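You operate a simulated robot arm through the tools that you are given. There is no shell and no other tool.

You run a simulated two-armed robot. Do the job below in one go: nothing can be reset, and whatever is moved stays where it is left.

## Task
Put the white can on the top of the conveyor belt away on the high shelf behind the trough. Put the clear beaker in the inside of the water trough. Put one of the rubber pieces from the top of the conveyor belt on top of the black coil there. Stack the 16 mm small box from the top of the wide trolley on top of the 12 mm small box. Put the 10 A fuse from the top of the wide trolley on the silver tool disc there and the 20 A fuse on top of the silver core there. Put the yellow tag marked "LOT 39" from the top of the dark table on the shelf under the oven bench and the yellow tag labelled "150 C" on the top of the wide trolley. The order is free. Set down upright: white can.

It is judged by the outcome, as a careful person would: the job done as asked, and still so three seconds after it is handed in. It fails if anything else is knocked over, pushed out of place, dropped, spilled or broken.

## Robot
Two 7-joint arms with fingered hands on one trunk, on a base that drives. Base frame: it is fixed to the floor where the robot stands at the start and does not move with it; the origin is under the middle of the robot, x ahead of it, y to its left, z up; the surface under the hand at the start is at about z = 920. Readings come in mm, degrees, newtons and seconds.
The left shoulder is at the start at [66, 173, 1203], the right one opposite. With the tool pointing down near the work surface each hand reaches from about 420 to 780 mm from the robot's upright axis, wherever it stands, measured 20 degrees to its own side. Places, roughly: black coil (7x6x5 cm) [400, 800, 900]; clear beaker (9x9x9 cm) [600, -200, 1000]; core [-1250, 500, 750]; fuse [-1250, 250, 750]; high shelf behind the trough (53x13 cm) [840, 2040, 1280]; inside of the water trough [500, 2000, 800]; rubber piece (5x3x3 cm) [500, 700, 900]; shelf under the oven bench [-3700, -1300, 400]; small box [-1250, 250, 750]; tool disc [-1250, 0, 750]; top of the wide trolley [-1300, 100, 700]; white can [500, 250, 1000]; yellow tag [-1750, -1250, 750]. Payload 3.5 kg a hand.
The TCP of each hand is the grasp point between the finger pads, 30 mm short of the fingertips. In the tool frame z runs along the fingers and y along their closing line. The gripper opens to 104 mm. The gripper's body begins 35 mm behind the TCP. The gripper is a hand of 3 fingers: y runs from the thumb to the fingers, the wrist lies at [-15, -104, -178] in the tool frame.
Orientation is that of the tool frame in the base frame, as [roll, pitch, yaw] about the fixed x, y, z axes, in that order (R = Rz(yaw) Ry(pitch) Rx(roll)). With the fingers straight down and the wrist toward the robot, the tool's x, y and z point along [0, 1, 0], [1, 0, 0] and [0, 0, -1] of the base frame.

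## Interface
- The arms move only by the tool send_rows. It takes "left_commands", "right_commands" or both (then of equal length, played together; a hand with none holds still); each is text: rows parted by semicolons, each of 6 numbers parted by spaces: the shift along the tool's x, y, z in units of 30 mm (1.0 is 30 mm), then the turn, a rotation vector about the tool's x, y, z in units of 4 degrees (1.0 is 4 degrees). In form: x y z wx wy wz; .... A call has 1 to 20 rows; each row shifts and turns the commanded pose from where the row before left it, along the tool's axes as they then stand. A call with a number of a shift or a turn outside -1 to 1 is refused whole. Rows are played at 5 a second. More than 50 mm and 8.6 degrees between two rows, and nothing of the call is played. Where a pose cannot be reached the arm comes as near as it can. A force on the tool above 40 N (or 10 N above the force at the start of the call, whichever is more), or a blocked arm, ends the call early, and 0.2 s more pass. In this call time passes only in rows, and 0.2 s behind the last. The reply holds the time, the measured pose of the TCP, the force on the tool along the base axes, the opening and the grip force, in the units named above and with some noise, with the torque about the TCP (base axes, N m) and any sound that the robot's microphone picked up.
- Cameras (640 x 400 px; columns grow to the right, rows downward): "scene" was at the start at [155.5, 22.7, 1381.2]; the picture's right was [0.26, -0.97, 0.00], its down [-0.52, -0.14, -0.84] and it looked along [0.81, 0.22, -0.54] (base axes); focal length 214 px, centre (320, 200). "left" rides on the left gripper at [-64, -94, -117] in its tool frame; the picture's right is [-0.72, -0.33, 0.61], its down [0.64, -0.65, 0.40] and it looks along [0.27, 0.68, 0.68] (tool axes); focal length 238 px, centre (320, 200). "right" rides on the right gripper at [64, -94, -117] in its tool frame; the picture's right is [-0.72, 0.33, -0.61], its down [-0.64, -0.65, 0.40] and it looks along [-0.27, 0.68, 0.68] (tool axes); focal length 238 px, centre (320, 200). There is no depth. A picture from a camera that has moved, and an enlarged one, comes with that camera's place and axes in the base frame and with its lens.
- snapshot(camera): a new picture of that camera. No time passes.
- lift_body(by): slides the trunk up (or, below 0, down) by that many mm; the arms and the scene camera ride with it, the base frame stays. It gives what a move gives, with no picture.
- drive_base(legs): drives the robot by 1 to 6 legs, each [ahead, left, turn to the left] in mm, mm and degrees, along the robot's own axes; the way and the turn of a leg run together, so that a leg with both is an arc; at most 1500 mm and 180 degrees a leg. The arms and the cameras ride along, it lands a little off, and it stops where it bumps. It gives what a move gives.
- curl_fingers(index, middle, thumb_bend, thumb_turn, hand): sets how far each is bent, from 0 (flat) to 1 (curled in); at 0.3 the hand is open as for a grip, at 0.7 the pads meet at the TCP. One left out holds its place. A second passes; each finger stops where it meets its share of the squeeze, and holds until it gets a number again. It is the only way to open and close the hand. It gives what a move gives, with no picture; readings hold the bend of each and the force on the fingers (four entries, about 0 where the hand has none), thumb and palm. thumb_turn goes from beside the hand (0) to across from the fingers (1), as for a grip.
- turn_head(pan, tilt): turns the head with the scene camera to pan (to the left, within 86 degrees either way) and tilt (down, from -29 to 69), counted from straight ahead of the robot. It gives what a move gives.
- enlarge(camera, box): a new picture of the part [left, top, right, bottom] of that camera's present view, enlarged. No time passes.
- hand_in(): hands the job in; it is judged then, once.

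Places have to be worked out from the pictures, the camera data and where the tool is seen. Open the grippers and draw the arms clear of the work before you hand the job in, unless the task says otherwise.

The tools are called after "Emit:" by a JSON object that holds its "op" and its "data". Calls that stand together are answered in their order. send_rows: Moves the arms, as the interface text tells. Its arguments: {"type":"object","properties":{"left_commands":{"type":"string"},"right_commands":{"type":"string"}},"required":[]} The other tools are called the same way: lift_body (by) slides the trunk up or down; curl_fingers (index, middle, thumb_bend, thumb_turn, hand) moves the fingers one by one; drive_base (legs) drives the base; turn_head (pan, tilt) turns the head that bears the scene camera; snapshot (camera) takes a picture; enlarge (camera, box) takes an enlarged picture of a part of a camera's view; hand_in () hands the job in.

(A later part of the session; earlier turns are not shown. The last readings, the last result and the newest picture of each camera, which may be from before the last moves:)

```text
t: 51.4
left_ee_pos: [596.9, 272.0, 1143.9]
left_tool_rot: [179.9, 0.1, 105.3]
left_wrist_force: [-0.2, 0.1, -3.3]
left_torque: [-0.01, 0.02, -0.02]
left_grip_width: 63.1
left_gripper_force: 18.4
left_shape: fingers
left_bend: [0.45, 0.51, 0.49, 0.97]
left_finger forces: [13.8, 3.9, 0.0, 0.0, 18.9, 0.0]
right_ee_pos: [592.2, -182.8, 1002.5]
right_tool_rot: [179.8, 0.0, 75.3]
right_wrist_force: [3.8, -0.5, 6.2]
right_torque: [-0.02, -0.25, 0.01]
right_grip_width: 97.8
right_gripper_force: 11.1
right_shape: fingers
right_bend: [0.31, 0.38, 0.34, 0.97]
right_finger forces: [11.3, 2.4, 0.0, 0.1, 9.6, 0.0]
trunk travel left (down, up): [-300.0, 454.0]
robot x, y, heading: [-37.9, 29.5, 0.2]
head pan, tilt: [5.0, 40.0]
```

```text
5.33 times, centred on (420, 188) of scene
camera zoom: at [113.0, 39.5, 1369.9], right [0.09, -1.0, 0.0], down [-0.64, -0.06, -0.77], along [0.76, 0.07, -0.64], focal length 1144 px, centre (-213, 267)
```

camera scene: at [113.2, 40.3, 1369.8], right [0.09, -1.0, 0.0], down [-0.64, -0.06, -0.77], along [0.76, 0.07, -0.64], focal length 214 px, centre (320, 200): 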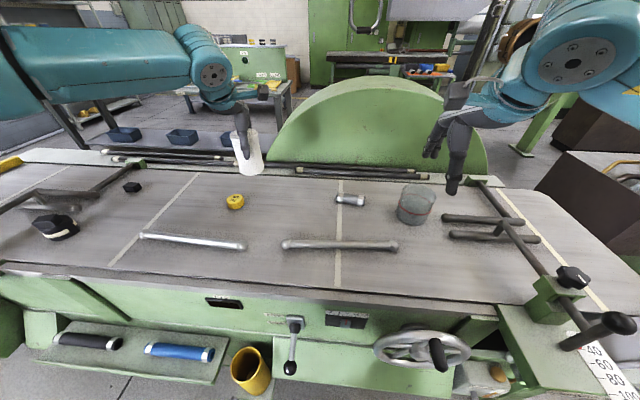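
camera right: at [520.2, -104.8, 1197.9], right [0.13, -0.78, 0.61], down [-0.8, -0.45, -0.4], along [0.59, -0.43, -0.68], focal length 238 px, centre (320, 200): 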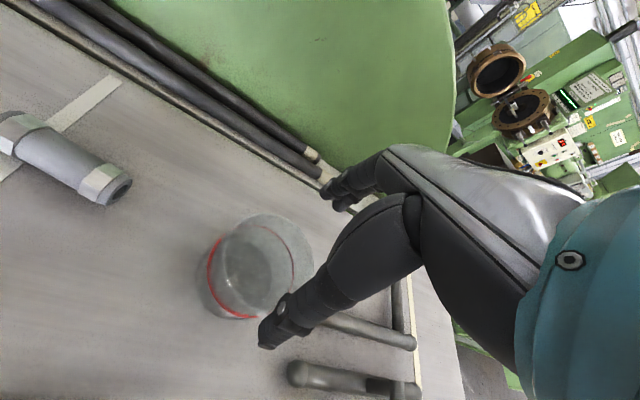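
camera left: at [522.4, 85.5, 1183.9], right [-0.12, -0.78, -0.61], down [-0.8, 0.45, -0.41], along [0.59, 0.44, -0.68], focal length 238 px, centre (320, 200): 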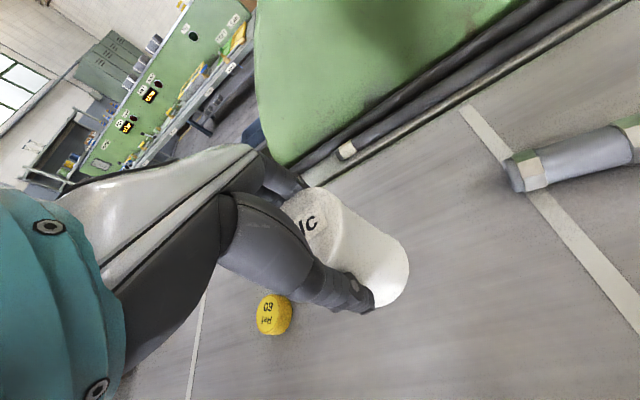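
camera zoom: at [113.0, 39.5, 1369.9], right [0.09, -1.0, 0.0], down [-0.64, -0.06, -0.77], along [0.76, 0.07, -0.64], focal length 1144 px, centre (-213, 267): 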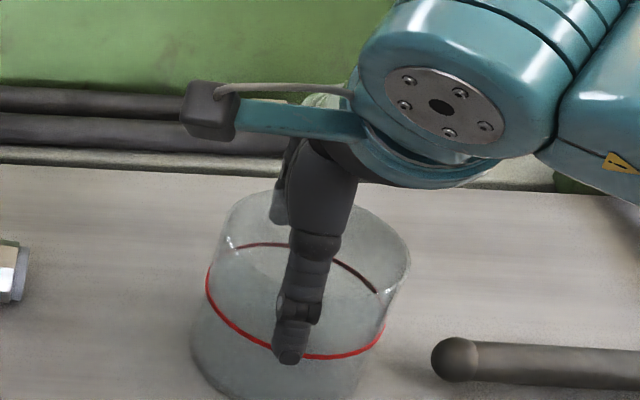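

The upward reaction (6 N) shows the flared finger bases wedge on the rim. I reopen, raise ~16 mm so only the distal pads grip, and close again.

Emit:
{"op": "curl_fingers", "data": {"hand": "right", "index": 0.2, "middle": 0.2, "thumb_bend": 0.2}}

Emit:
{"op": "send_rows", "data": {"right_commands": "0 0 -0.27 0 0 0; 0 0 -0.27 0 0 0"}}

Emit:
{"op": "curl_fingers", "data": {"hand": "right", "index": 0.4, "middle": 0.4, "thumb_bend": 0.4}}

Emit:
{"op": "enlarge", "data": {"camera": "right", "box": [180, 130, 400, 330]}}

Emit:
{"op": "enlarge", "data": {"camera": "scene", "box": [360, 150, 480, 225]}}

```text
t: 52.4
left_ee_pos: [596.4, 271.0, 1144.1]
left_tool_rot: [180.0, 0.2, 105.3]
left_wrist_force: [-1.1, 0.5, -3.3]
left_torque: [0.01, -0.02, 0.01]
left_grip_width: 63.5
left_gripper_force: 18.3
left_shape: fingers
left_bend: [0.45, 0.51, 0.49, 0.97]
left_finger forces: [13.9, 4.0, 0.1, 0.1, 18.8, 0.0]
right_ee_pos: [592.1, -182.5, 1002.3]
right_tool_rot: [180.0, 0.0, 75.3]
right_wrist_force: [0.6, 0.1, -0.5]
right_torque: [0.01, 0.04, 0.01]
right_grip_width: 125.3
right_gripper_force: 0.0
right_shape: fingers
right_bend: [0.2, 0.2, 0.2, 0.97]
right_finger forces: [0.0, 0.1, 0.1, 0.0, 0.0, 0.0]
trunk travel left (down, up): [-300.0, 454.0]
robot x, y, heading: [-43.4, 34.6, 0.4]
head pan, tilt: [5.0, 40.0]
```

```text
t: 53.0
left_ee_pos: [597.5, 271.7, 1143.9]
left_tool_rot: [-179.9, 0.1, 105.2]
left_wrist_force: [-0.4, 0.7, -2.7]
left_torque: [-0.02, 0.0, 0.02]
left_grip_width: 63.4
left_gripper_force: 18.4
left_shape: fingers
left_bend: [0.45, 0.51, 0.49, 0.97]
left_finger forces: [13.9, 4.0, 0.1, 0.0, 18.9, 0.2]
right_ee_pos: [592.0, -183.9, 1019.0]
right_tool_rot: [180.0, 0.0, 75.3]
right_wrist_force: [0.5, -0.4, 0.5]
right_torque: [-0.03, 0.03, 0.01]
right_grip_width: 125.0
right_gripper_force: 0.1
right_shape: fingers
right_bend: [0.2, 0.2, 0.2, 0.97]
right_finger forces: [0.0, 0.0, 0.1, 0.1, 0.0, 0.1]
trunk travel left (down, up): [-300.0, 454.0]
robot x, y, heading: [-40.3, 31.8, 0.4]
head pan, tilt: [5.0, 40.0]
```

```text
t: 54.0
left_ee_pos: [596.6, 271.5, 1144.6]
left_tool_rot: [179.9, 0.0, 105.3]
left_wrist_force: [0.1, 1.1, -2.8]
left_torque: [0.01, 0.02, 0.0]
left_grip_width: 63.3
left_gripper_force: 18.4
left_shape: fingers
left_bend: [0.45, 0.51, 0.49, 0.97]
left_finger forces: [13.9, 4.0, 0.1, 0.1, 18.9, 0.0]
right_ee_pos: [592.6, -182.1, 1018.2]
right_tool_rot: [180.0, 0.0, 75.2]
right_wrist_force: [1.0, 1.0, 2.3]
right_torque: [-0.03, -0.07, 0.03]
right_grip_width: 87.4
right_gripper_force: 4.4
right_shape: fingers
right_bend: [0.37, 0.38, 0.37, 0.97]
right_finger forces: [3.3, 1.9, 0.1, 0.0, 4.0, 0.0]
trunk travel left (down, up): [-300.0, 454.0]
robot x, y, heading: [-39.3, 32.5, 0.4]
head pan, tilt: [5.0, 40.0]
```

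```text
2.00 times, centred on (290, 230) of right
camera zoom: at [516.9, -97.9, 1135.7], right [0.13, -0.78, 0.61], down [-0.79, -0.45, -0.4], along [0.59, -0.43, -0.68], focal length 477 px, centre (380, 140)
```

zoom: 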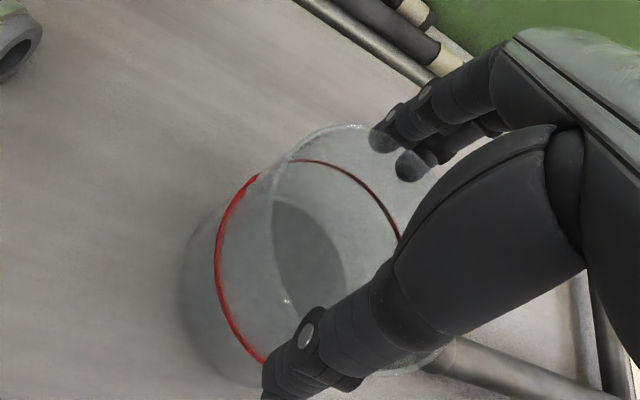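

```text
5.33 times, centred on (420, 188) of scene
camera zoom: at [113.3, 39.4, 1369.8], right [0.09, -1.0, 0.0], down [-0.64, -0.06, -0.77], along [0.76, 0.07, -0.64], focal length 1144 px, centre (-213, 267)
```

zoom: 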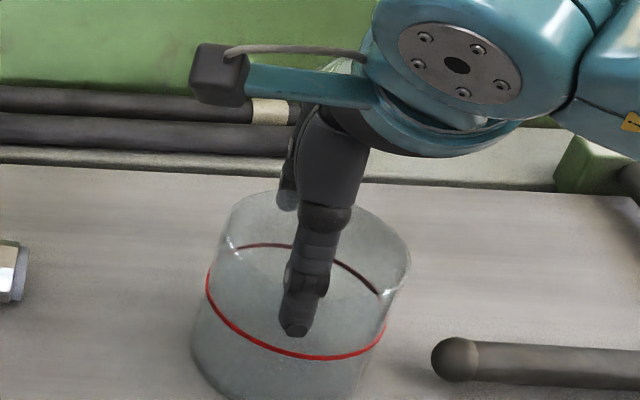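

Better: three-point contact at 87 mm width. I tighten moderately and test-lift 12 mm.

Emit:
{"op": "curl_fingers", "data": {"hand": "right", "index": 0.46, "middle": 0.48, "thumb_bend": 0.47}}

Emit:
{"op": "send_rows", "data": {"right_commands": "0 0 -0.2 0 0 0; 0 0 -0.2 0 0 0"}}

Emit:
{"op": "enlarge", "data": {"camera": "right", "box": [180, 130, 400, 330]}}

Emit:
{"op": "enlarge", "data": {"camera": "scene", "box": [360, 150, 480, 225]}}

```text
t: 55.0
left_ee_pos: [597.3, 271.4, 1144.3]
left_tool_rot: [-179.9, 0.1, 105.3]
left_wrist_force: [0.5, -0.6, -3.1]
left_torque: [0.01, 0.01, -0.02]
left_grip_width: 63.2
left_gripper_force: 18.5
left_shape: fingers
left_bend: [0.45, 0.51, 0.49, 0.97]
left_finger forces: [13.9, 4.0, 0.0, 0.1, 18.9, 0.0]
right_ee_pos: [592.6, -181.2, 1018.5]
right_tool_rot: [180.0, 0.0, 75.3]
right_wrist_force: [3.6, -1.9, 5.5]
right_torque: [-0.09, -0.28, 0.03]
right_grip_width: 85.3
right_gripper_force: 11.8
right_shape: fingers
right_bend: [0.38, 0.41, 0.38, 0.97]
right_finger forces: [7.1, 7.1, 0.0, 0.0, 11.0, 0.0]
trunk travel left (down, up): [-300.0, 454.0]
robot x, y, heading: [-42.7, 29.2, 0.4]
head pan, tilt: [5.0, 40.0]
```

```text
t: 55.6
left_ee_pos: [596.9, 269.6, 1143.4]
left_tool_rot: [-180.0, 0.1, 105.3]
left_wrist_force: [1.2, -0.9, -2.6]
left_torque: [-0.01, -0.01, -0.01]
left_grip_width: 63.4
left_gripper_force: 18.1
left_shape: fingers
left_bend: [0.45, 0.51, 0.49, 0.97]
left_finger forces: [14.0, 4.0, 0.0, 0.1, 19.0, 0.1]
right_ee_pos: [591.5, -182.3, 1029.0]
right_tool_rot: [-179.9, 0.1, 75.3]
right_wrist_force: [0.1, -0.8, -0.3]
right_torque: [0.01, 0.0, -0.01]
right_grip_width: 84.6
right_gripper_force: 12.3
right_shape: fingers
right_bend: [0.39, 0.42, 0.38, 0.96]
right_finger forces: [5.8, 6.0, 0.0, 0.1, 12.3, 0.0]
trunk travel left (down, up): [-300.0, 454.0]
robot x, y, heading: [-44.0, 29.9, 0.3]
head pan, tilt: [5.0, 40.0]
```

```text
2.00 times, centred on (290, 230) of right
camera zoom: at [516.7, -97.6, 1146.8], right [0.13, -0.78, 0.61], down [-0.79, -0.45, -0.4], along [0.59, -0.43, -0.68], focal length 477 px, centre (380, 140)
```

zoom: 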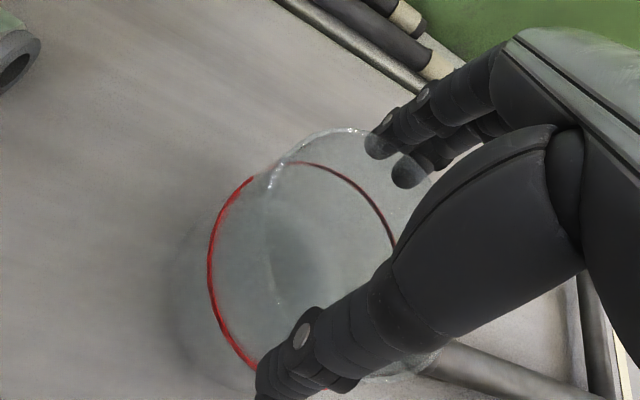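

```text
5.33 times, centred on (420, 188) of scene
camera zoom: at [113.3, 39.4, 1369.8], right [0.09, -1.0, 0.0], down [-0.64, -0.06, -0.77], along [0.76, 0.07, -0.64], focal length 1144 px, centre (-213, 267)
```

zoom: 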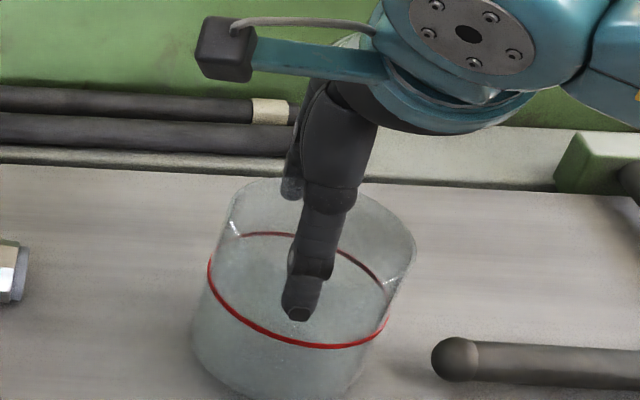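

The red ring moved up about 8 mm against the hand's 10.5 mm. I lift another 15 mm and compare to check for slipping.

Emit:
{"op": "send_rows", "data": {"right_commands": "0 0 -0.25 0 0 0; 0 0 -0.25 0 0 0"}}

Emit:
{"op": "enlarge", "data": {"camera": "scene", "box": [360, 150, 480, 225]}}

Emit:
{"op": "enlarge", "data": {"camera": "right", "box": [180, 130, 400, 330]}}

```text
t: 56.2
left_ee_pos: [596.9, 272.6, 1144.0]
left_tool_rot: [180.0, 0.2, 105.4]
left_wrist_force: [-1.0, -0.6, -3.3]
left_torque: [-0.01, -0.02, 0.04]
left_grip_width: 63.4
left_gripper_force: 18.7
left_shape: fingers
left_bend: [0.45, 0.51, 0.49, 0.97]
left_finger forces: [13.9, 4.0, 0.0, 0.0, 19.0, 0.0]
right_ee_pos: [591.3, -182.0, 1044.5]
right_tool_rot: [180.0, 0.0, 75.4]
right_wrist_force: [-0.1, -0.2, -0.7]
right_torque: [0.03, 0.05, 0.02]
right_grip_width: 85.2
right_gripper_force: 12.7
right_shape: fingers
right_bend: [0.39, 0.42, 0.38, 0.96]
right_finger forces: [5.8, 6.0, 0.0, 0.1, 12.4, 0.0]
trunk travel left (down, up): [-300.0, 454.0]
robot x, y, heading: [-41.1, 30.7, 0.1]
head pan, tilt: [5.0, 40.0]
```

```text
5.33 times, centred on (420, 188) of scene
camera zoom: at [113.4, 39.4, 1369.8], right [0.09, -1.0, 0.0], down [-0.64, -0.06, -0.77], along [0.76, 0.07, -0.64], focal length 1144 px, centre (-213, 267)
```

zoom: 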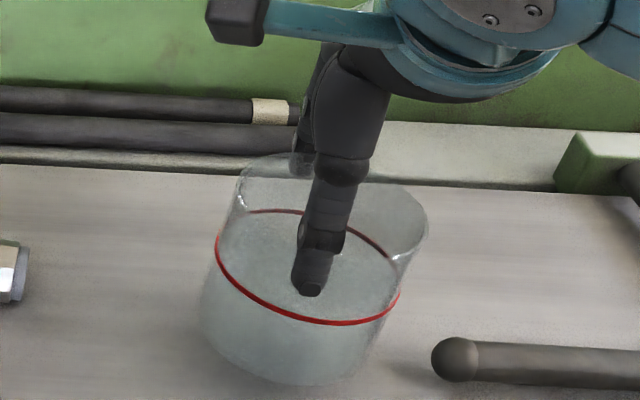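

```text
2.00 times, centred on (290, 230) of right
camera zoom: at [516.7, -97.8, 1162.4], right [0.13, -0.78, 0.61], down [-0.79, -0.45, -0.4], along [0.59, -0.43, -0.68], focal length 477 px, centre (380, 140)
```

zoom: 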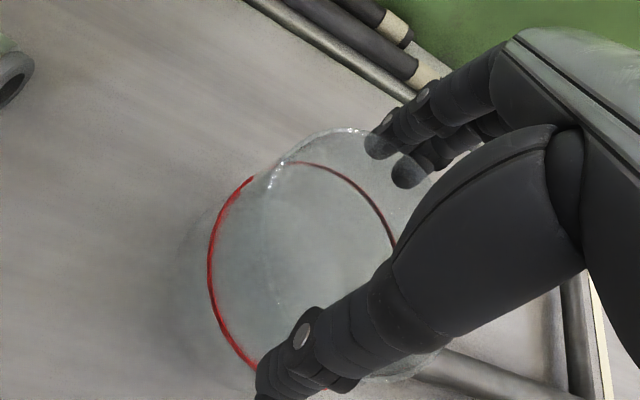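

In-hand view unchanged: no slip. I raise both hands to z≈1160, then back off 380 mm and drive left 1000 mm, to look at the trough next.

Emit:
{"op": "send_rows", "data": {"left_commands": "0 0 -0.13 0 0 0; 0 0 -0.13 0 0 0; 0 0 -0.13 0 0 0; 0 0 -0.13 0 0 0", "right_commands": "0 0 -0.95 0 0 0; 0 0 -0.95 0 0 0; 0 0 -0.95 0 0 0; 0 0 -0.95 0 0 0"}}

Emit:
{"op": "drive_base", "data": {"legs": [[-380, 0, 0]]}}

Emit:
{"op": "turn_head", "data": {"pan": 60, "tilt": 25}}

Emit:
{"op": "snapshot", "data": {"camera": "scene"}}

```text
t: 57.2
left_ee_pos: [595.9, 271.1, 1159.9]
left_tool_rot: [-180.0, 0.2, 105.3]
left_wrist_force: [0.6, 0.1, -3.6]
left_torque: [0.03, 0.03, 0.02]
left_grip_width: 63.6
left_gripper_force: 18.4
left_shape: fingers
left_bend: [0.45, 0.51, 0.49, 0.97]
left_finger forces: [13.9, 4.0, 0.0, 0.0, 18.9, 0.0]
right_ee_pos: [592.2, -182.9, 1159.2]
right_tool_rot: [-180.0, 0.0, 75.3]
right_wrist_force: [0.6, 0.4, -1.0]
right_torque: [0.0, -0.02, -0.01]
right_grip_width: 84.8
right_gripper_force: 11.7
right_shape: fingers
right_bend: [0.39, 0.42, 0.38, 0.96]
right_finger forces: [5.7, 6.0, 0.0, 0.1, 12.3, 0.0]
trunk travel left (down, up): [-300.0, 454.0]
robot x, y, heading: [-41.3, 30.9, 0.3]
head pan, tilt: [5.0, 40.0]
```

```text
t: 59.6
left_ee_pos: [218.1, 268.8, 1159.6]
left_tool_rot: [179.9, 0.2, 105.1]
left_wrist_force: [0.3, 0.0, -3.8]
left_torque: [-0.01, 0.03, -0.01]
left_grip_width: 63.2
left_gripper_force: 18.6
left_shape: fingers
left_bend: [0.45, 0.51, 0.49, 0.97]
left_finger forces: [13.9, 4.0, 0.1, 0.1, 18.9, 0.0]
right_ee_pos: [213.1, -186.2, 1158.0]
right_tool_rot: [179.9, 0.0, 75.2]
right_wrist_force: [1.1, 0.0, -0.8]
right_torque: [0.02, -0.02, 0.0]
right_grip_width: 84.9
right_gripper_force: 12.2
right_shape: fingers
right_bend: [0.39, 0.42, 0.38, 0.96]
right_finger forces: [5.7, 6.1, 0.0, 0.1, 12.4, 0.1]
trunk travel left (down, up): [-300.0, 454.0]
robot x, y, heading: [-417.9, 31.2, 0.1]
head pan, tilt: [5.0, 40.0]
```

```text
t: 60.8
left_ee_pos: [219.0, 269.4, 1159.9]
left_tool_rot: [-180.0, 0.0, 105.2]
left_wrist_force: [0.0, 0.2, -3.4]
left_torque: [-0.02, 0.01, -0.02]
left_grip_width: 63.2
left_gripper_force: 17.7
left_shape: fingers
left_bend: [0.45, 0.51, 0.49, 0.97]
left_finger forces: [13.8, 4.0, 0.0, 0.0, 18.8, 0.0]
right_ee_pos: [214.2, -184.9, 1156.7]
right_tool_rot: [-179.9, 0.0, 75.2]
right_wrist_force: [-0.5, -0.4, -0.8]
right_torque: [0.04, -0.01, 0.01]
right_grip_width: 84.9
right_gripper_force: 11.3
right_shape: fingers
right_bend: [0.39, 0.42, 0.38, 0.96]
right_finger forces: [5.7, 6.1, 0.1, 0.0, 12.2, 0.1]
trunk travel left (down, up): [-300.0, 454.0]
robot x, y, heading: [-420.7, 27.4, 0.3]
head pan, tilt: [60.0, 25.0]
```

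```text
taken
camera scene: at [-303.8, 109.6, 1393.1], right [0.87, -0.5, 0.0], down [-0.21, -0.37, -0.91], along [0.45, 0.79, -0.42], focal length 214 px, centre (320, 200)
```

scene: 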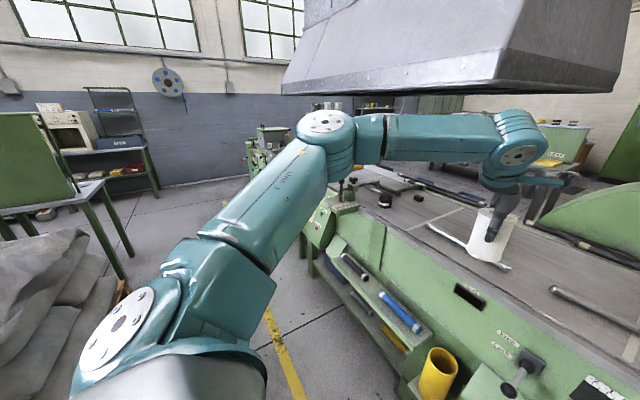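

The elbow and wrists stay outside (x<150) or below the hood rim. I drive left 1000 mm in one leg.

Emit:
{"op": "drive_base", "data": {"legs": [[0, 1000, 0]]}}

Emit:
{"op": "turn_head", "data": {"pan": 40, "tilt": 25}}

Emit:
{"op": "snapshot", "data": {"camera": "scene"}}

Emit:
{"op": "snapshot", "data": {"camera": "right"}}

```text
t: 66.0
left_ee_pos: [213.9, 1275.6, 1160.1]
left_tool_rot: [-180.0, 0.1, 105.3]
left_wrist_force: [0.4, -0.2, -3.0]
left_torque: [0.0, 0.01, -0.05]
left_grip_width: 63.3
left_gripper_force: 18.7
left_shape: fingers
left_bend: [0.45, 0.51, 0.49, 0.97]
left_finger forces: [13.9, 4.0, 0.0, 0.1, 18.9, 0.0]
right_ee_pos: [208.8, 821.5, 1157.6]
right_tool_rot: [-180.0, 0.0, 75.2]
right_wrist_force: [0.5, -0.5, -0.6]
right_torque: [0.0, 0.02, 0.0]
right_grip_width: 85.2
right_gripper_force: 11.7
right_shape: fingers
right_bend: [0.39, 0.42, 0.38, 0.96]
right_finger forces: [5.7, 6.0, 0.0, 0.0, 12.1, 0.0]
trunk travel left (down, up): [-300.0, 454.0]
robot x, y, heading: [-422.8, 1035.6, 0.2]
head pan, tilt: [60.0, 25.0]
```

```text
t: 66.8
left_ee_pos: [214.0, 1276.0, 1160.1]
left_tool_rot: [-180.0, 0.0, 105.3]
left_wrist_force: [1.1, 0.6, -3.6]
left_torque: [0.01, 0.0, -0.01]
left_grip_width: 63.3
left_gripper_force: 18.6
left_shape: fingers
left_bend: [0.45, 0.51, 0.49, 0.97]
left_finger forces: [13.9, 4.0, 0.0, 0.0, 18.9, 0.0]
right_ee_pos: [209.3, 822.4, 1157.4]
right_tool_rot: [179.9, 0.1, 75.3]
right_wrist_force: [-0.6, 0.4, -0.8]
right_torque: [0.01, 0.02, -0.02]
right_grip_width: 85.0
right_gripper_force: 11.9
right_shape: fingers
right_bend: [0.39, 0.42, 0.38, 0.96]
right_finger forces: [5.6, 6.1, 0.0, 0.0, 12.2, 0.0]
trunk travel left (down, up): [-300.0, 454.0]
robot x, y, heading: [-428.6, 1040.1, 0.1]
head pan, tilt: [40.0, 25.0]
```

```text
taken
camera scene: at [-284.2, 1095.3, 1393.1], right [0.65, -0.76, 0.0], down [-0.32, -0.27, -0.91], along [0.69, 0.59, -0.42], focal length 214 px, centre (320, 200)
```

scene: 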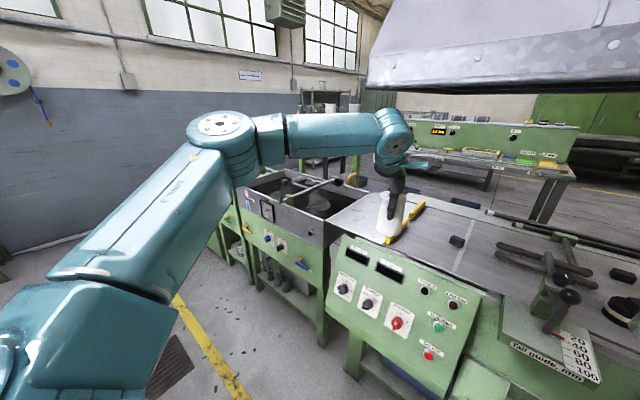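

```text
taken
camera right: at [134.0, 905.9, 1275.6], right [0.13, -0.78, 0.61], down [-0.79, -0.45, -0.4], along [0.59, -0.43, -0.68], focal length 238 px, centre (320, 200)
```

right: 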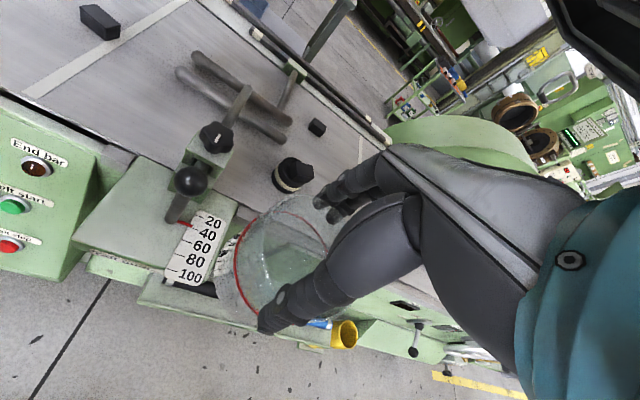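

Path is clear. I continue left another 850 mm to stand before the trough.

Emit:
{"op": "drive_base", "data": {"legs": [[0, 850, 0]]}}

Emit:
{"op": "turn_head", "data": {"pan": 5, "tilt": 20}}

Emit:
{"op": "snapshot", "data": {"camera": "scene"}}

Emit:
{"op": "snapshot", "data": {"camera": "right"}}

Emit:
{"op": "snapshot", "data": {"camera": "left"}}

```text
t: 71.3
left_ee_pos: [211.8, 2117.4, 1159.1]
left_tool_rot: [180.0, 0.1, 105.1]
left_wrist_force: [-0.6, -0.5, -3.3]
left_torque: [0.02, -0.02, -0.01]
left_grip_width: 63.1
left_gripper_force: 18.6
left_shape: fingers
left_bend: [0.45, 0.51, 0.49, 0.97]
left_finger forces: [14.0, 4.0, 0.0, 0.0, 18.7, 0.0]
right_ee_pos: [205.4, 1663.0, 1158.1]
right_tool_rot: [-179.9, 0.0, 75.0]
right_wrist_force: [0.2, 0.2, -1.6]
right_torque: [-0.01, -0.03, 0.01]
right_grip_width: 84.6
right_gripper_force: 11.1
right_shape: fingers
right_bend: [0.39, 0.42, 0.38, 0.96]
right_finger forces: [5.7, 6.0, 0.0, 0.1, 12.2, 0.0]
trunk travel left (down, up): [-300.0, 454.0]
robot x, y, heading: [-423.0, 1877.8, 0.0]
head pan, tilt: [40.0, 25.0]
```

```text
t: 72.3
left_ee_pos: [211.4, 2117.8, 1160.3]
left_tool_rot: [-180.0, 0.0, 105.1]
left_wrist_force: [-0.5, -0.3, -2.6]
left_torque: [0.01, -0.02, -0.01]
left_grip_width: 63.2
left_gripper_force: 17.8
left_shape: fingers
left_bend: [0.45, 0.51, 0.49, 0.97]
left_finger forces: [13.9, 4.0, 0.1, 0.0, 18.8, 0.0]
right_ee_pos: [205.7, 1661.7, 1156.9]
right_tool_rot: [-180.0, -0.1, 74.9]
right_wrist_force: [-0.1, -0.2, -1.4]
right_torque: [-0.02, 0.0, 0.04]
right_grip_width: 84.8
right_gripper_force: 11.6
right_shape: fingers
right_bend: [0.39, 0.42, 0.38, 0.96]
right_finger forces: [5.6, 6.0, 0.0, 0.1, 12.2, 0.1]
trunk travel left (down, up): [-300.0, 454.0]
robot x, y, heading: [-425.4, 1876.7, -0.2]
head pan, tilt: [5.0, 20.0]
```

```text
taken
camera scene: at [-264.5, 1887.1, 1401.2], right [0.09, -1.0, 0.0], down [-0.34, -0.03, -0.94], along [0.94, 0.08, -0.34], focal length 214 px, centre (320, 200)
```

scene: 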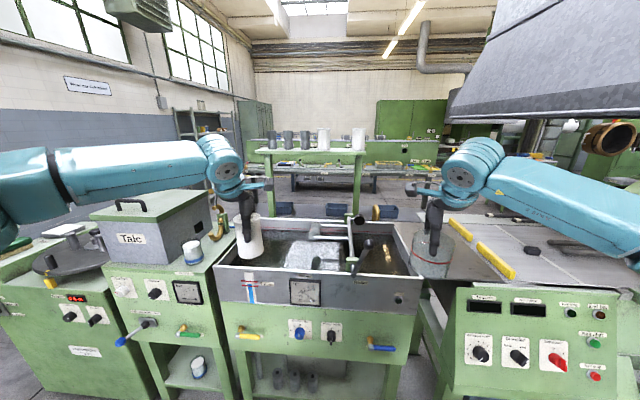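

```text
taken
camera right: at [130.7, 1747.1, 1275.5], right [0.13, -0.78, 0.61], down [-0.8, -0.45, -0.4], along [0.59, -0.44, -0.68], focal length 238 px, centre (320, 200)
```

right: 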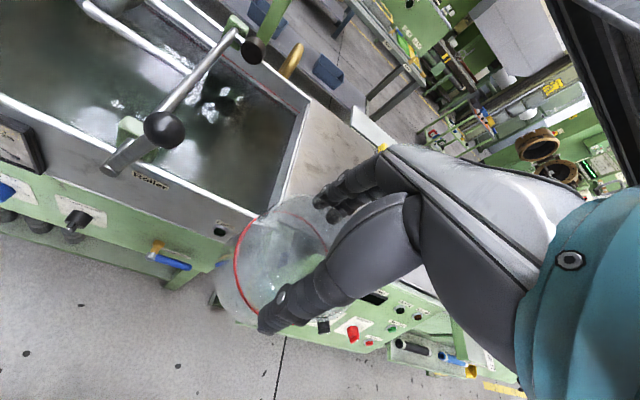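

```text
taken
camera left: at [136.4, 2030.7, 1277.3], right [-0.13, -0.78, -0.61], down [-0.8, 0.45, -0.4], along [0.59, 0.44, -0.68], focal length 238 px, centre (320, 200)
```

left: 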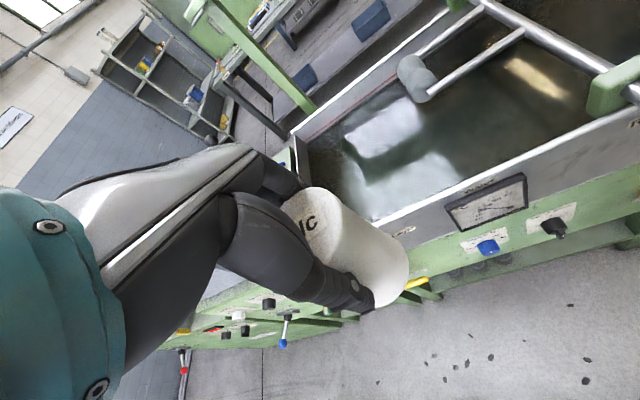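

We stand before the trough. I enlarge the trough and shelf for details.

Emit:
{"op": "enlarge", "data": {"camera": "scene", "box": [210, 190, 450, 340]}}

Emit:
{"op": "enlarge", "data": {"camera": "scene", "box": [230, 110, 390, 210]}}

Emit:
{"op": "enlarge", "data": {"camera": "right", "box": [0, 0, 320, 200]}}

Emit:
{"op": "enlarge", "data": {"camera": "left", "box": [280, 0, 640, 225]}}

```text
2.67 times, centred on (330, 265) of scene
camera zoom: at [-264.5, 1887.1, 1401.2], right [0.09, -1.0, 0.0], down [-0.34, -0.03, -0.94], along [0.94, 0.08, -0.34], focal length 572 px, centre (293, 27)
```

zoom: 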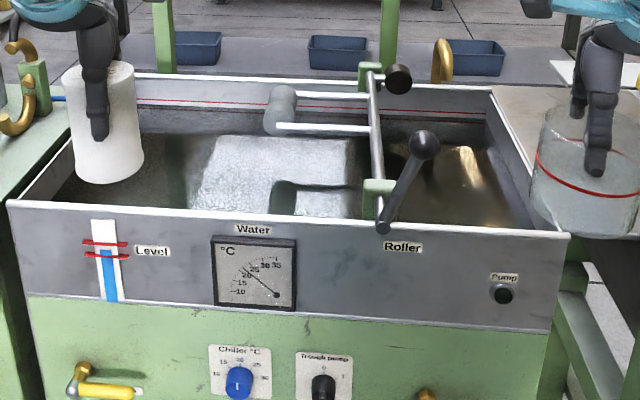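

```text
4.00 times, centred on (310, 160) of scene
camera zoom: at [-264.5, 1887.1, 1401.2], right [0.09, -1.0, 0.0], down [-0.34, -0.03, -0.94], along [0.94, 0.08, -0.34], focal length 858 px, centre (360, 360)
```

zoom: 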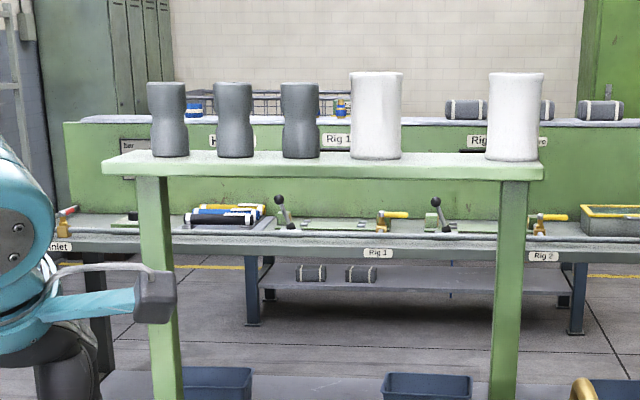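

```text
2.00 times, centred on (160, 100) of right
camera zoom: at [130.7, 1747.1, 1275.5], right [0.13, -0.78, 0.61], down [-0.8, -0.45, -0.4], along [0.59, -0.44, -0.68], focal length 477 px, centre (640, 400)
```

zoom: 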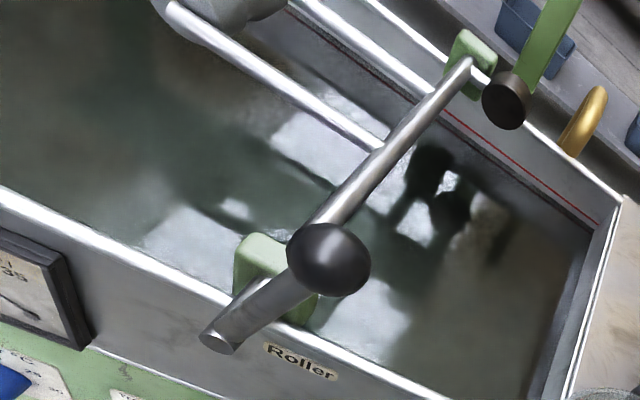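

```text
1.78 times, centred on (460, 112) of left
camera zoom: at [136.4, 2030.7, 1277.3], right [-0.13, -0.78, -0.61], down [-0.8, 0.45, -0.4], along [0.59, 0.44, -0.68], focal length 424 px, centre (71, 356)
```

zoom: 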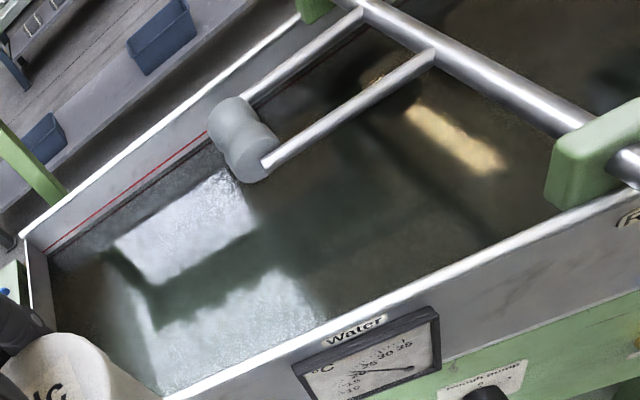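

Trough rim is at z≈891 spanning x 372–789, y 1586–2345; the roller rod runs at y≈1815 with its lever ball at about [292, 1791, 1064]. The right bay (y 1600–1795) is free for the beaker. I drive forward so the right hand comes over that bay.

Emit:
{"op": "drive_base", "data": {"legs": [[310, 20, 0]]}}

Emit:
{"op": "turn_head", "data": {"pan": -10, "tilt": 45}}

Emit:
{"op": "snapshot", "data": {"camera": "scene"}}

Emit:
{"op": "snapshot", "data": {"camera": "right"}}

```text
t: 74.4
left_ee_pos: [520.9, 2136.0, 1158.9]
left_tool_rot: [-179.9, 0.0, 104.9]
left_wrist_force: [0.2, -0.3, -2.3]
left_torque: [-0.02, -0.01, -0.01]
left_grip_width: 63.4
left_gripper_force: 18.4
left_shape: fingers
left_bend: [0.45, 0.51, 0.49, 0.97]
left_finger forces: [14.0, 4.0, 0.0, 0.0, 18.8, 0.0]
right_ee_pos: [513.9, 1680.6, 1157.5]
right_tool_rot: [179.9, 0.0, 74.9]
right_wrist_force: [1.1, 1.4, -0.9]
right_torque: [-0.04, -0.01, -0.01]
right_grip_width: 85.0
right_gripper_force: 11.8
right_shape: fingers
right_bend: [0.4, 0.42, 0.38, 0.96]
right_finger forces: [5.8, 6.0, 0.1, 0.1, 12.2, 0.0]
trunk travel left (down, up): [-300.0, 454.0]
robot x, y, heading: [-117.0, 1900.1, -0.1]
head pan, tilt: [5.0, 20.0]
```

```text
t: 75.3
left_ee_pos: [520.3, 2134.7, 1159.3]
left_tool_rot: [-180.0, 0.1, 104.9]
left_wrist_force: [-0.3, -0.7, -3.3]
left_torque: [0.01, 0.01, 0.05]
left_grip_width: 63.3
left_gripper_force: 18.2
left_shape: fingers
left_bend: [0.45, 0.51, 0.49, 0.97]
left_finger forces: [13.9, 4.0, 0.0, 0.1, 18.9, 0.1]
right_ee_pos: [514.0, 1679.9, 1156.7]
right_tool_rot: [180.0, 0.0, 74.9]
right_wrist_force: [-0.3, -0.2, -1.1]
right_torque: [0.04, 0.01, -0.01]
right_grip_width: 84.8
right_gripper_force: 11.9
right_shape: fingers
right_bend: [0.4, 0.42, 0.38, 0.96]
right_finger forces: [5.9, 6.0, 0.1, 0.0, 12.2, 0.0]
trunk travel left (down, up): [-300.0, 454.0]
robot x, y, heading: [-117.4, 1898.3, -0.3]
head pan, tilt: [-10.0, 45.0]
```

```text
taken
camera scene: at [31.7, 1884.2, 1362.6], right [-0.17, -0.98, 0.0], down [-0.7, 0.12, -0.71], along [0.7, -0.12, -0.71], focal length 214 px, centre (320, 200)
```

scene: 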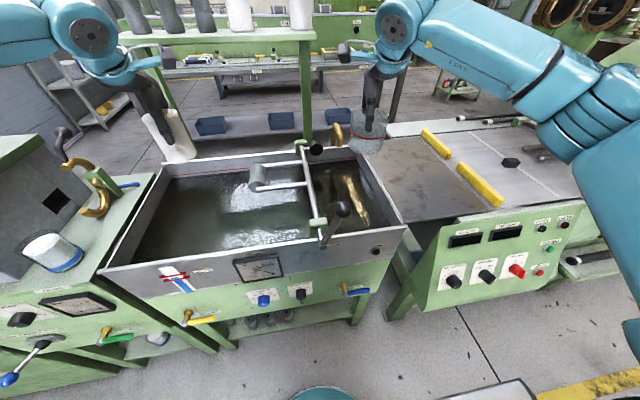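

```text
taken
camera right: at [439.1, 1765.4, 1275.5], right [0.13, -0.78, 0.61], down [-0.8, -0.45, -0.4], along [0.59, -0.44, -0.68], focal length 238 px, centre (320, 200)
```

right: 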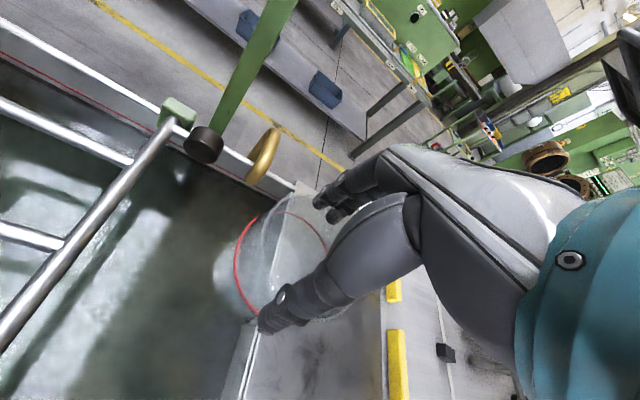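

The beaker is over the right bay with room all round. I shift 10 mm left and lower 190 mm, then look.

Emit:
{"op": "send_rows", "data": {"right_commands": "0.3 0 0.9 0 0 0; 0 0 0.9 0 0 0; 0 0 0.9 0 0 0; 0 0 0.9 0 0 0; 0 0 0.9 0 0 0; 0 0 0.9 0 0 0; 0 0 0.9 0 0 0"}}

Emit:
{"op": "snapshot", "data": {"camera": "right"}}

Emit:
{"op": "enlarge", "data": {"camera": "scene", "box": [240, 90, 480, 240]}}

```text
t: 76.9
left_ee_pos: [521.3, 2135.2, 1160.2]
left_tool_rot: [180.0, 0.0, 105.0]
left_wrist_force: [-0.2, -0.8, -3.4]
left_torque: [0.02, 0.01, 0.04]
left_grip_width: 63.6
left_gripper_force: 18.5
left_shape: fingers
left_bend: [0.45, 0.51, 0.49, 0.97]
left_finger forces: [14.0, 3.9, 0.0, 0.1, 19.0, 0.1]
right_ee_pos: [516.1, 1689.4, 967.5]
right_tool_rot: [180.0, 0.0, 75.0]
right_wrist_force: [0.4, 0.5, -1.3]
right_torque: [0.0, 0.0, 0.03]
right_grip_width: 84.7
right_gripper_force: 12.2
right_shape: fingers
right_bend: [0.4, 0.42, 0.38, 0.96]
right_finger forces: [5.7, 6.0, 0.0, 0.1, 12.2, 0.1]
trunk travel left (down, up): [-300.0, 454.0]
robot x, y, heading: [-117.6, 1897.2, 0.1]
head pan, tilt: [-10.0, 45.0]
```

```text
taken
camera right: at [441.4, 1774.1, 1086.1], right [0.13, -0.78, 0.61], down [-0.8, -0.45, -0.4], along [0.59, -0.44, -0.68], focal length 238 px, centre (320, 200)
```

right: 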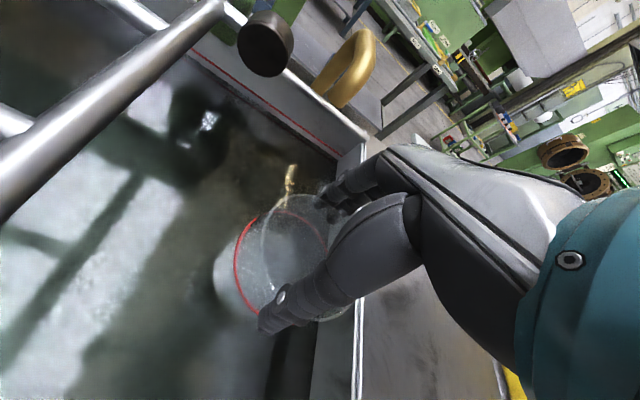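

```text
2.67 times, centred on (360, 165) of scene
camera zoom: at [31.8, 1884.1, 1362.5], right [-0.17, -0.98, 0.0], down [-0.7, 0.12, -0.71], along [0.7, -0.12, -0.71], focal length 572 px, centre (213, 293)
```

zoom: 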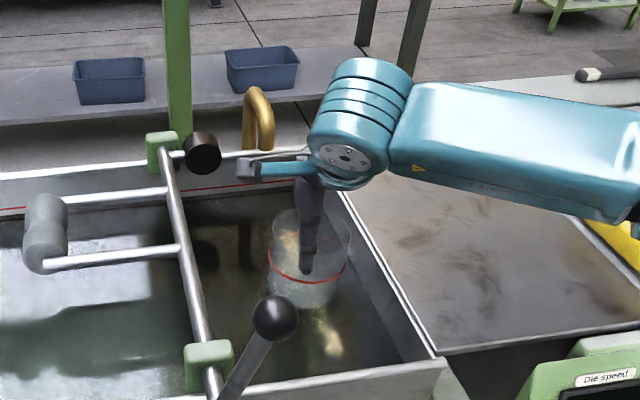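

Clear so far (beaker bottom at ≈868). I continue down 55 mm in smaller rows, watching the force.

Emit:
{"op": "send_rows", "data": {"right_commands": "0 0 0.4 0 0 0; 0 0 0.4 0 0 0; 0 0 0.4 0 0 0; 0 0 0.35 0 0 0; 0 0 0.2 0 0 0; 0 0 0.1 0 0 0"}}

Emit:
{"op": "snapshot", "data": {"camera": "right"}}

Emit:
{"op": "enlarge", "data": {"camera": "scene", "box": [240, 90, 480, 240]}}

```text
t: 78.3
left_ee_pos: [520.8, 2134.1, 1160.4]
left_tool_rot: [-179.9, 0.0, 104.9]
left_wrist_force: [1.3, -0.3, -3.2]
left_torque: [0.03, 0.0, 0.01]
left_grip_width: 63.3
left_gripper_force: 18.2
left_shape: fingers
left_bend: [0.45, 0.51, 0.49, 0.97]
left_finger forces: [13.9, 3.9, 0.0, 0.0, 18.9, 0.0]
right_ee_pos: [517.1, 1688.9, 913.4]
right_tool_rot: [180.0, 0.0, 74.8]
right_wrist_force: [-0.4, 0.5, -1.6]
right_torque: [0.03, 0.0, -0.01]
right_grip_width: 84.5
right_gripper_force: 11.5
right_shape: fingers
right_bend: [0.4, 0.42, 0.38, 0.96]
right_finger forces: [5.6, 6.0, 0.0, 0.0, 12.0, 0.0]
trunk travel left (down, up): [-300.0, 454.0]
robot x, y, heading: [-116.4, 1900.8, 0.3]
head pan, tilt: [-10.0, 45.0]
```

```text
taken
camera right: at [441.3, 1774.3, 1030.8], right [0.13, -0.78, 0.61], down [-0.8, -0.45, -0.4], along [0.59, -0.44, -0.68], focal length 238 px, centre (320, 200)
```

right: 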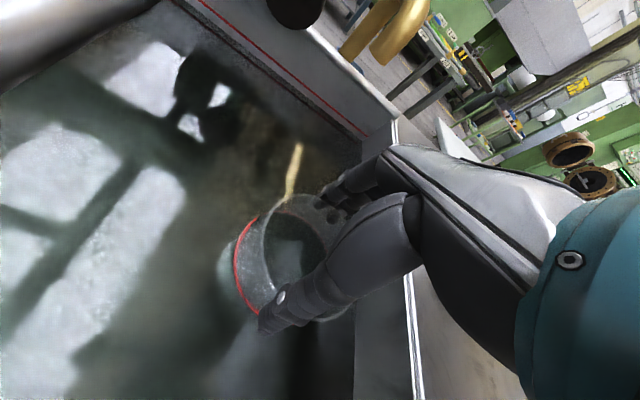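

```text
2.67 times, centred on (360, 165) of scene
camera zoom: at [31.6, 1884.1, 1362.5], right [-0.17, -0.98, 0.0], down [-0.7, 0.12, -0.71], along [0.7, -0.12, -0.71], focal length 572 px, centre (213, 293)
```

zoom: 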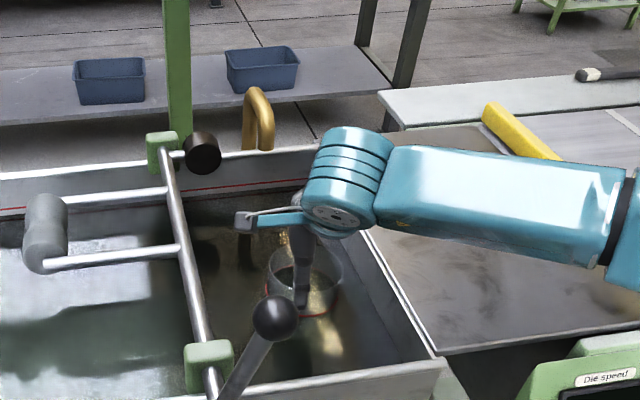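

No contact yet at TCP z 913. I go on down in 3 mm rows until the floor is felt.

Emit:
{"op": "send_rows", "data": {"right_commands": "0 0 0.1 0 0 0; 0 0 0.1 0 0 0; 0 0 0.1 0 0 0; 0 0 0.1 0 0 0"}}

```text
t: 79.3
left_ee_pos: [521.4, 2134.1, 1159.7]
left_tool_rot: [180.0, -0.1, 104.9]
left_wrist_force: [-0.5, -0.5, -3.3]
left_torque: [-0.01, 0.02, 0.0]
left_grip_width: 63.1
left_gripper_force: 18.5
left_shape: fingers
left_bend: [0.45, 0.51, 0.49, 0.97]
left_finger forces: [13.8, 4.0, 0.1, 0.1, 18.9, 0.0]
right_ee_pos: [516.7, 1688.8, 900.2]
right_tool_rot: [179.9, 0.1, 74.9]
right_wrist_force: [-1.0, -0.2, -0.5]
right_torque: [0.0, 0.0, -0.02]
right_grip_width: 84.8
right_gripper_force: 12.2
right_shape: fingers
right_bend: [0.4, 0.42, 0.38, 0.96]
right_finger forces: [5.7, 6.0, 0.0, 0.0, 12.1, 0.0]
trunk travel left (down, up): [-300.0, 454.0]
robot x, y, heading: [-119.8, 1901.0, -0.3]
head pan, tilt: [-10.0, 45.0]
```

Emit:
{"op": "send_rows", "data": {"right_commands": "0 0 0.1 0 0 0; 0 0 0.1 0 0 0; 0 0 0.1 0 0 0; 0 0 0.1 0 0 0; 0 0 0.1 0 0 0"}}

Emit:
{"op": "snapshot", "data": {"camera": "right"}}

Emit:
{"op": "enlarge", "data": {"camera": "scene", "box": [240, 90, 480, 240]}}

```text
t: 80.5
left_ee_pos: [521.5, 2134.0, 1159.5]
left_tool_rot: [180.0, 0.0, 104.9]
left_wrist_force: [0.7, -0.8, -3.3]
left_torque: [0.02, 0.04, 0.0]
left_grip_width: 63.3
left_gripper_force: 19.0
left_shape: fingers
left_bend: [0.45, 0.51, 0.49, 0.97]
left_finger forces: [13.8, 4.0, 0.1, 0.0, 19.0, 0.1]
right_ee_pos: [515.7, 1689.2, 885.7]
right_tool_rot: [180.0, 0.0, 75.0]
right_wrist_force: [0.7, -0.4, -1.2]
right_torque: [-0.03, 0.01, 0.0]
right_grip_width: 84.8
right_gripper_force: 11.6
right_shape: fingers
right_bend: [0.4, 0.42, 0.38, 0.96]
right_finger forces: [5.7, 6.1, 0.1, 0.0, 12.0, 0.1]
trunk travel left (down, up): [-300.0, 454.0]
robot x, y, heading: [-118.7, 1901.5, -0.0]
head pan, tilt: [-10.0, 45.0]
```

```text
taken
camera right: at [441.5, 1773.8, 1004.0], right [0.13, -0.78, 0.61], down [-0.8, -0.45, -0.4], along [0.59, -0.44, -0.68], focal length 238 px, centre (320, 200)
```

right: 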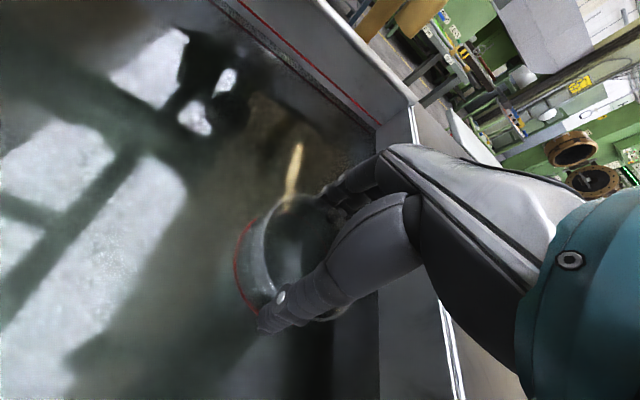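

```text
2.67 times, centred on (360, 165) of scene
camera zoom: at [31.6, 1884.1, 1362.5], right [-0.17, -0.98, 0.0], down [-0.7, 0.12, -0.71], along [0.7, -0.12, -0.71], focal length 572 px, centre (213, 293)
```

zoom: 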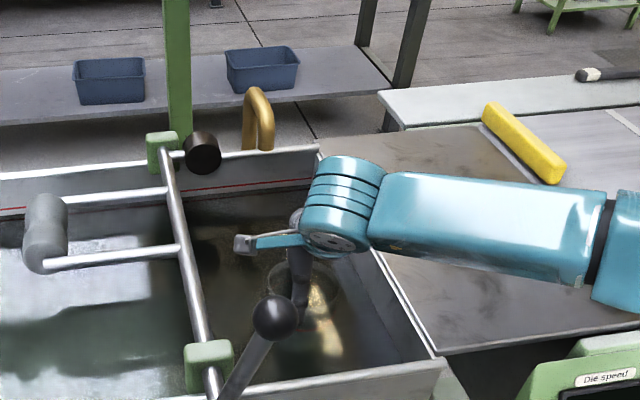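

Still no contact. I keep lowering in 3 mm rows.

Emit:
{"op": "send_rows", "data": {"right_commands": "0 0 0.1 0 0 0; 0 0 0.1 0 0 0; 0 0 0.1 0 0 0; 0 0 0.1 0 0 0; 0 0 0.1 0 0 0; 0 0 0.1 0 0 0"}}

```text
t: 81.9
left_ee_pos: [520.1, 2133.5, 1159.5]
left_tool_rot: [179.9, 0.1, 104.9]
left_wrist_force: [0.1, 0.1, -3.1]
left_torque: [0.0, 0.02, -0.01]
left_grip_width: 63.4
left_gripper_force: 18.5
left_shape: fingers
left_bend: [0.45, 0.51, 0.49, 0.97]
left_finger forces: [13.9, 4.0, 0.1, 0.1, 18.9, 0.1]
right_ee_pos: [514.8, 1689.4, 869.0]
right_tool_rot: [-179.9, 0.0, 74.9]
right_wrist_force: [-0.4, 0.9, 0.8]
right_torque: [0.02, -0.09, 0.04]
right_grip_width: 85.0
right_gripper_force: 12.4
right_shape: fingers
right_bend: [0.4, 0.42, 0.38, 0.96]
right_finger forces: [5.9, 6.0, 0.0, 0.0, 12.4, 0.0]
trunk travel left (down, up): [-300.0, 454.0]
robot x, y, heading: [-122.5, 1900.9, -0.2]
head pan, tilt: [-10.0, 45.0]
```

Force turned from −1.2 to +0.8 N: likely touching the floor. One more tiny step to confirm.

Emit:
{"op": "send_rows", "data": {"right_commands": "0 0 0.05 0 0 0; 0 0 0.05 0 0 0"}}

Emit:
{"op": "enlarge", "data": {"camera": "right", "box": [180, 130, 420, 330]}}

```text
t: 82.5
left_ee_pos: [519.6, 2134.9, 1160.1]
left_tool_rot: [179.9, 0.1, 105.0]
left_wrist_force: [0.0, 0.6, -3.4]
left_torque: [-0.03, -0.01, 0.0]
left_grip_width: 63.3
left_gripper_force: 17.7
left_shape: fingers
left_bend: [0.45, 0.51, 0.49, 0.97]
left_finger forces: [13.9, 4.0, 0.0, 0.1, 18.9, 0.1]
right_ee_pos: [515.3, 1690.2, 868.5]
right_tool_rot: [179.8, -0.1, 74.9]
right_wrist_force: [-1.0, 1.2, 11.8]
right_torque: [-0.04, -0.13, -0.03]
right_grip_width: 84.9
right_gripper_force: 12.8
right_shape: fingers
right_bend: [0.4, 0.42, 0.38, 0.96]
right_finger forces: [6.3, 5.8, 0.0, 0.0, 13.3, 0.1]
trunk travel left (down, up): [-300.0, 454.0]
robot x, y, heading: [-118.8, 1895.4, -0.2]
head pan, tilt: [-10.0, 45.0]
```

```text
2.00 times, centred on (300, 230) of right
camera zoom: at [440.8, 1774.5, 985.2], right [0.12, -0.78, 0.61], down [-0.8, -0.45, -0.41], along [0.59, -0.44, -0.68], focal length 477 px, centre (360, 140)
```

zoom: 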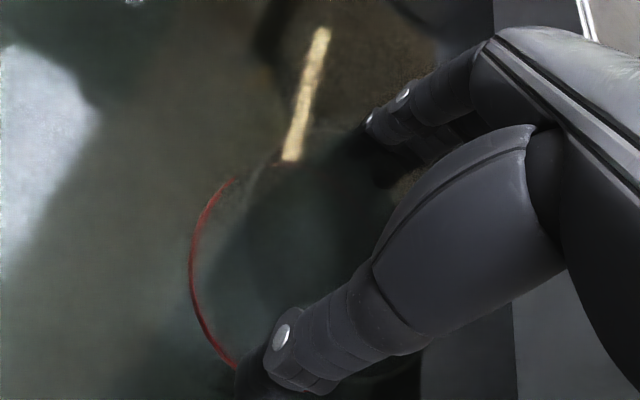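

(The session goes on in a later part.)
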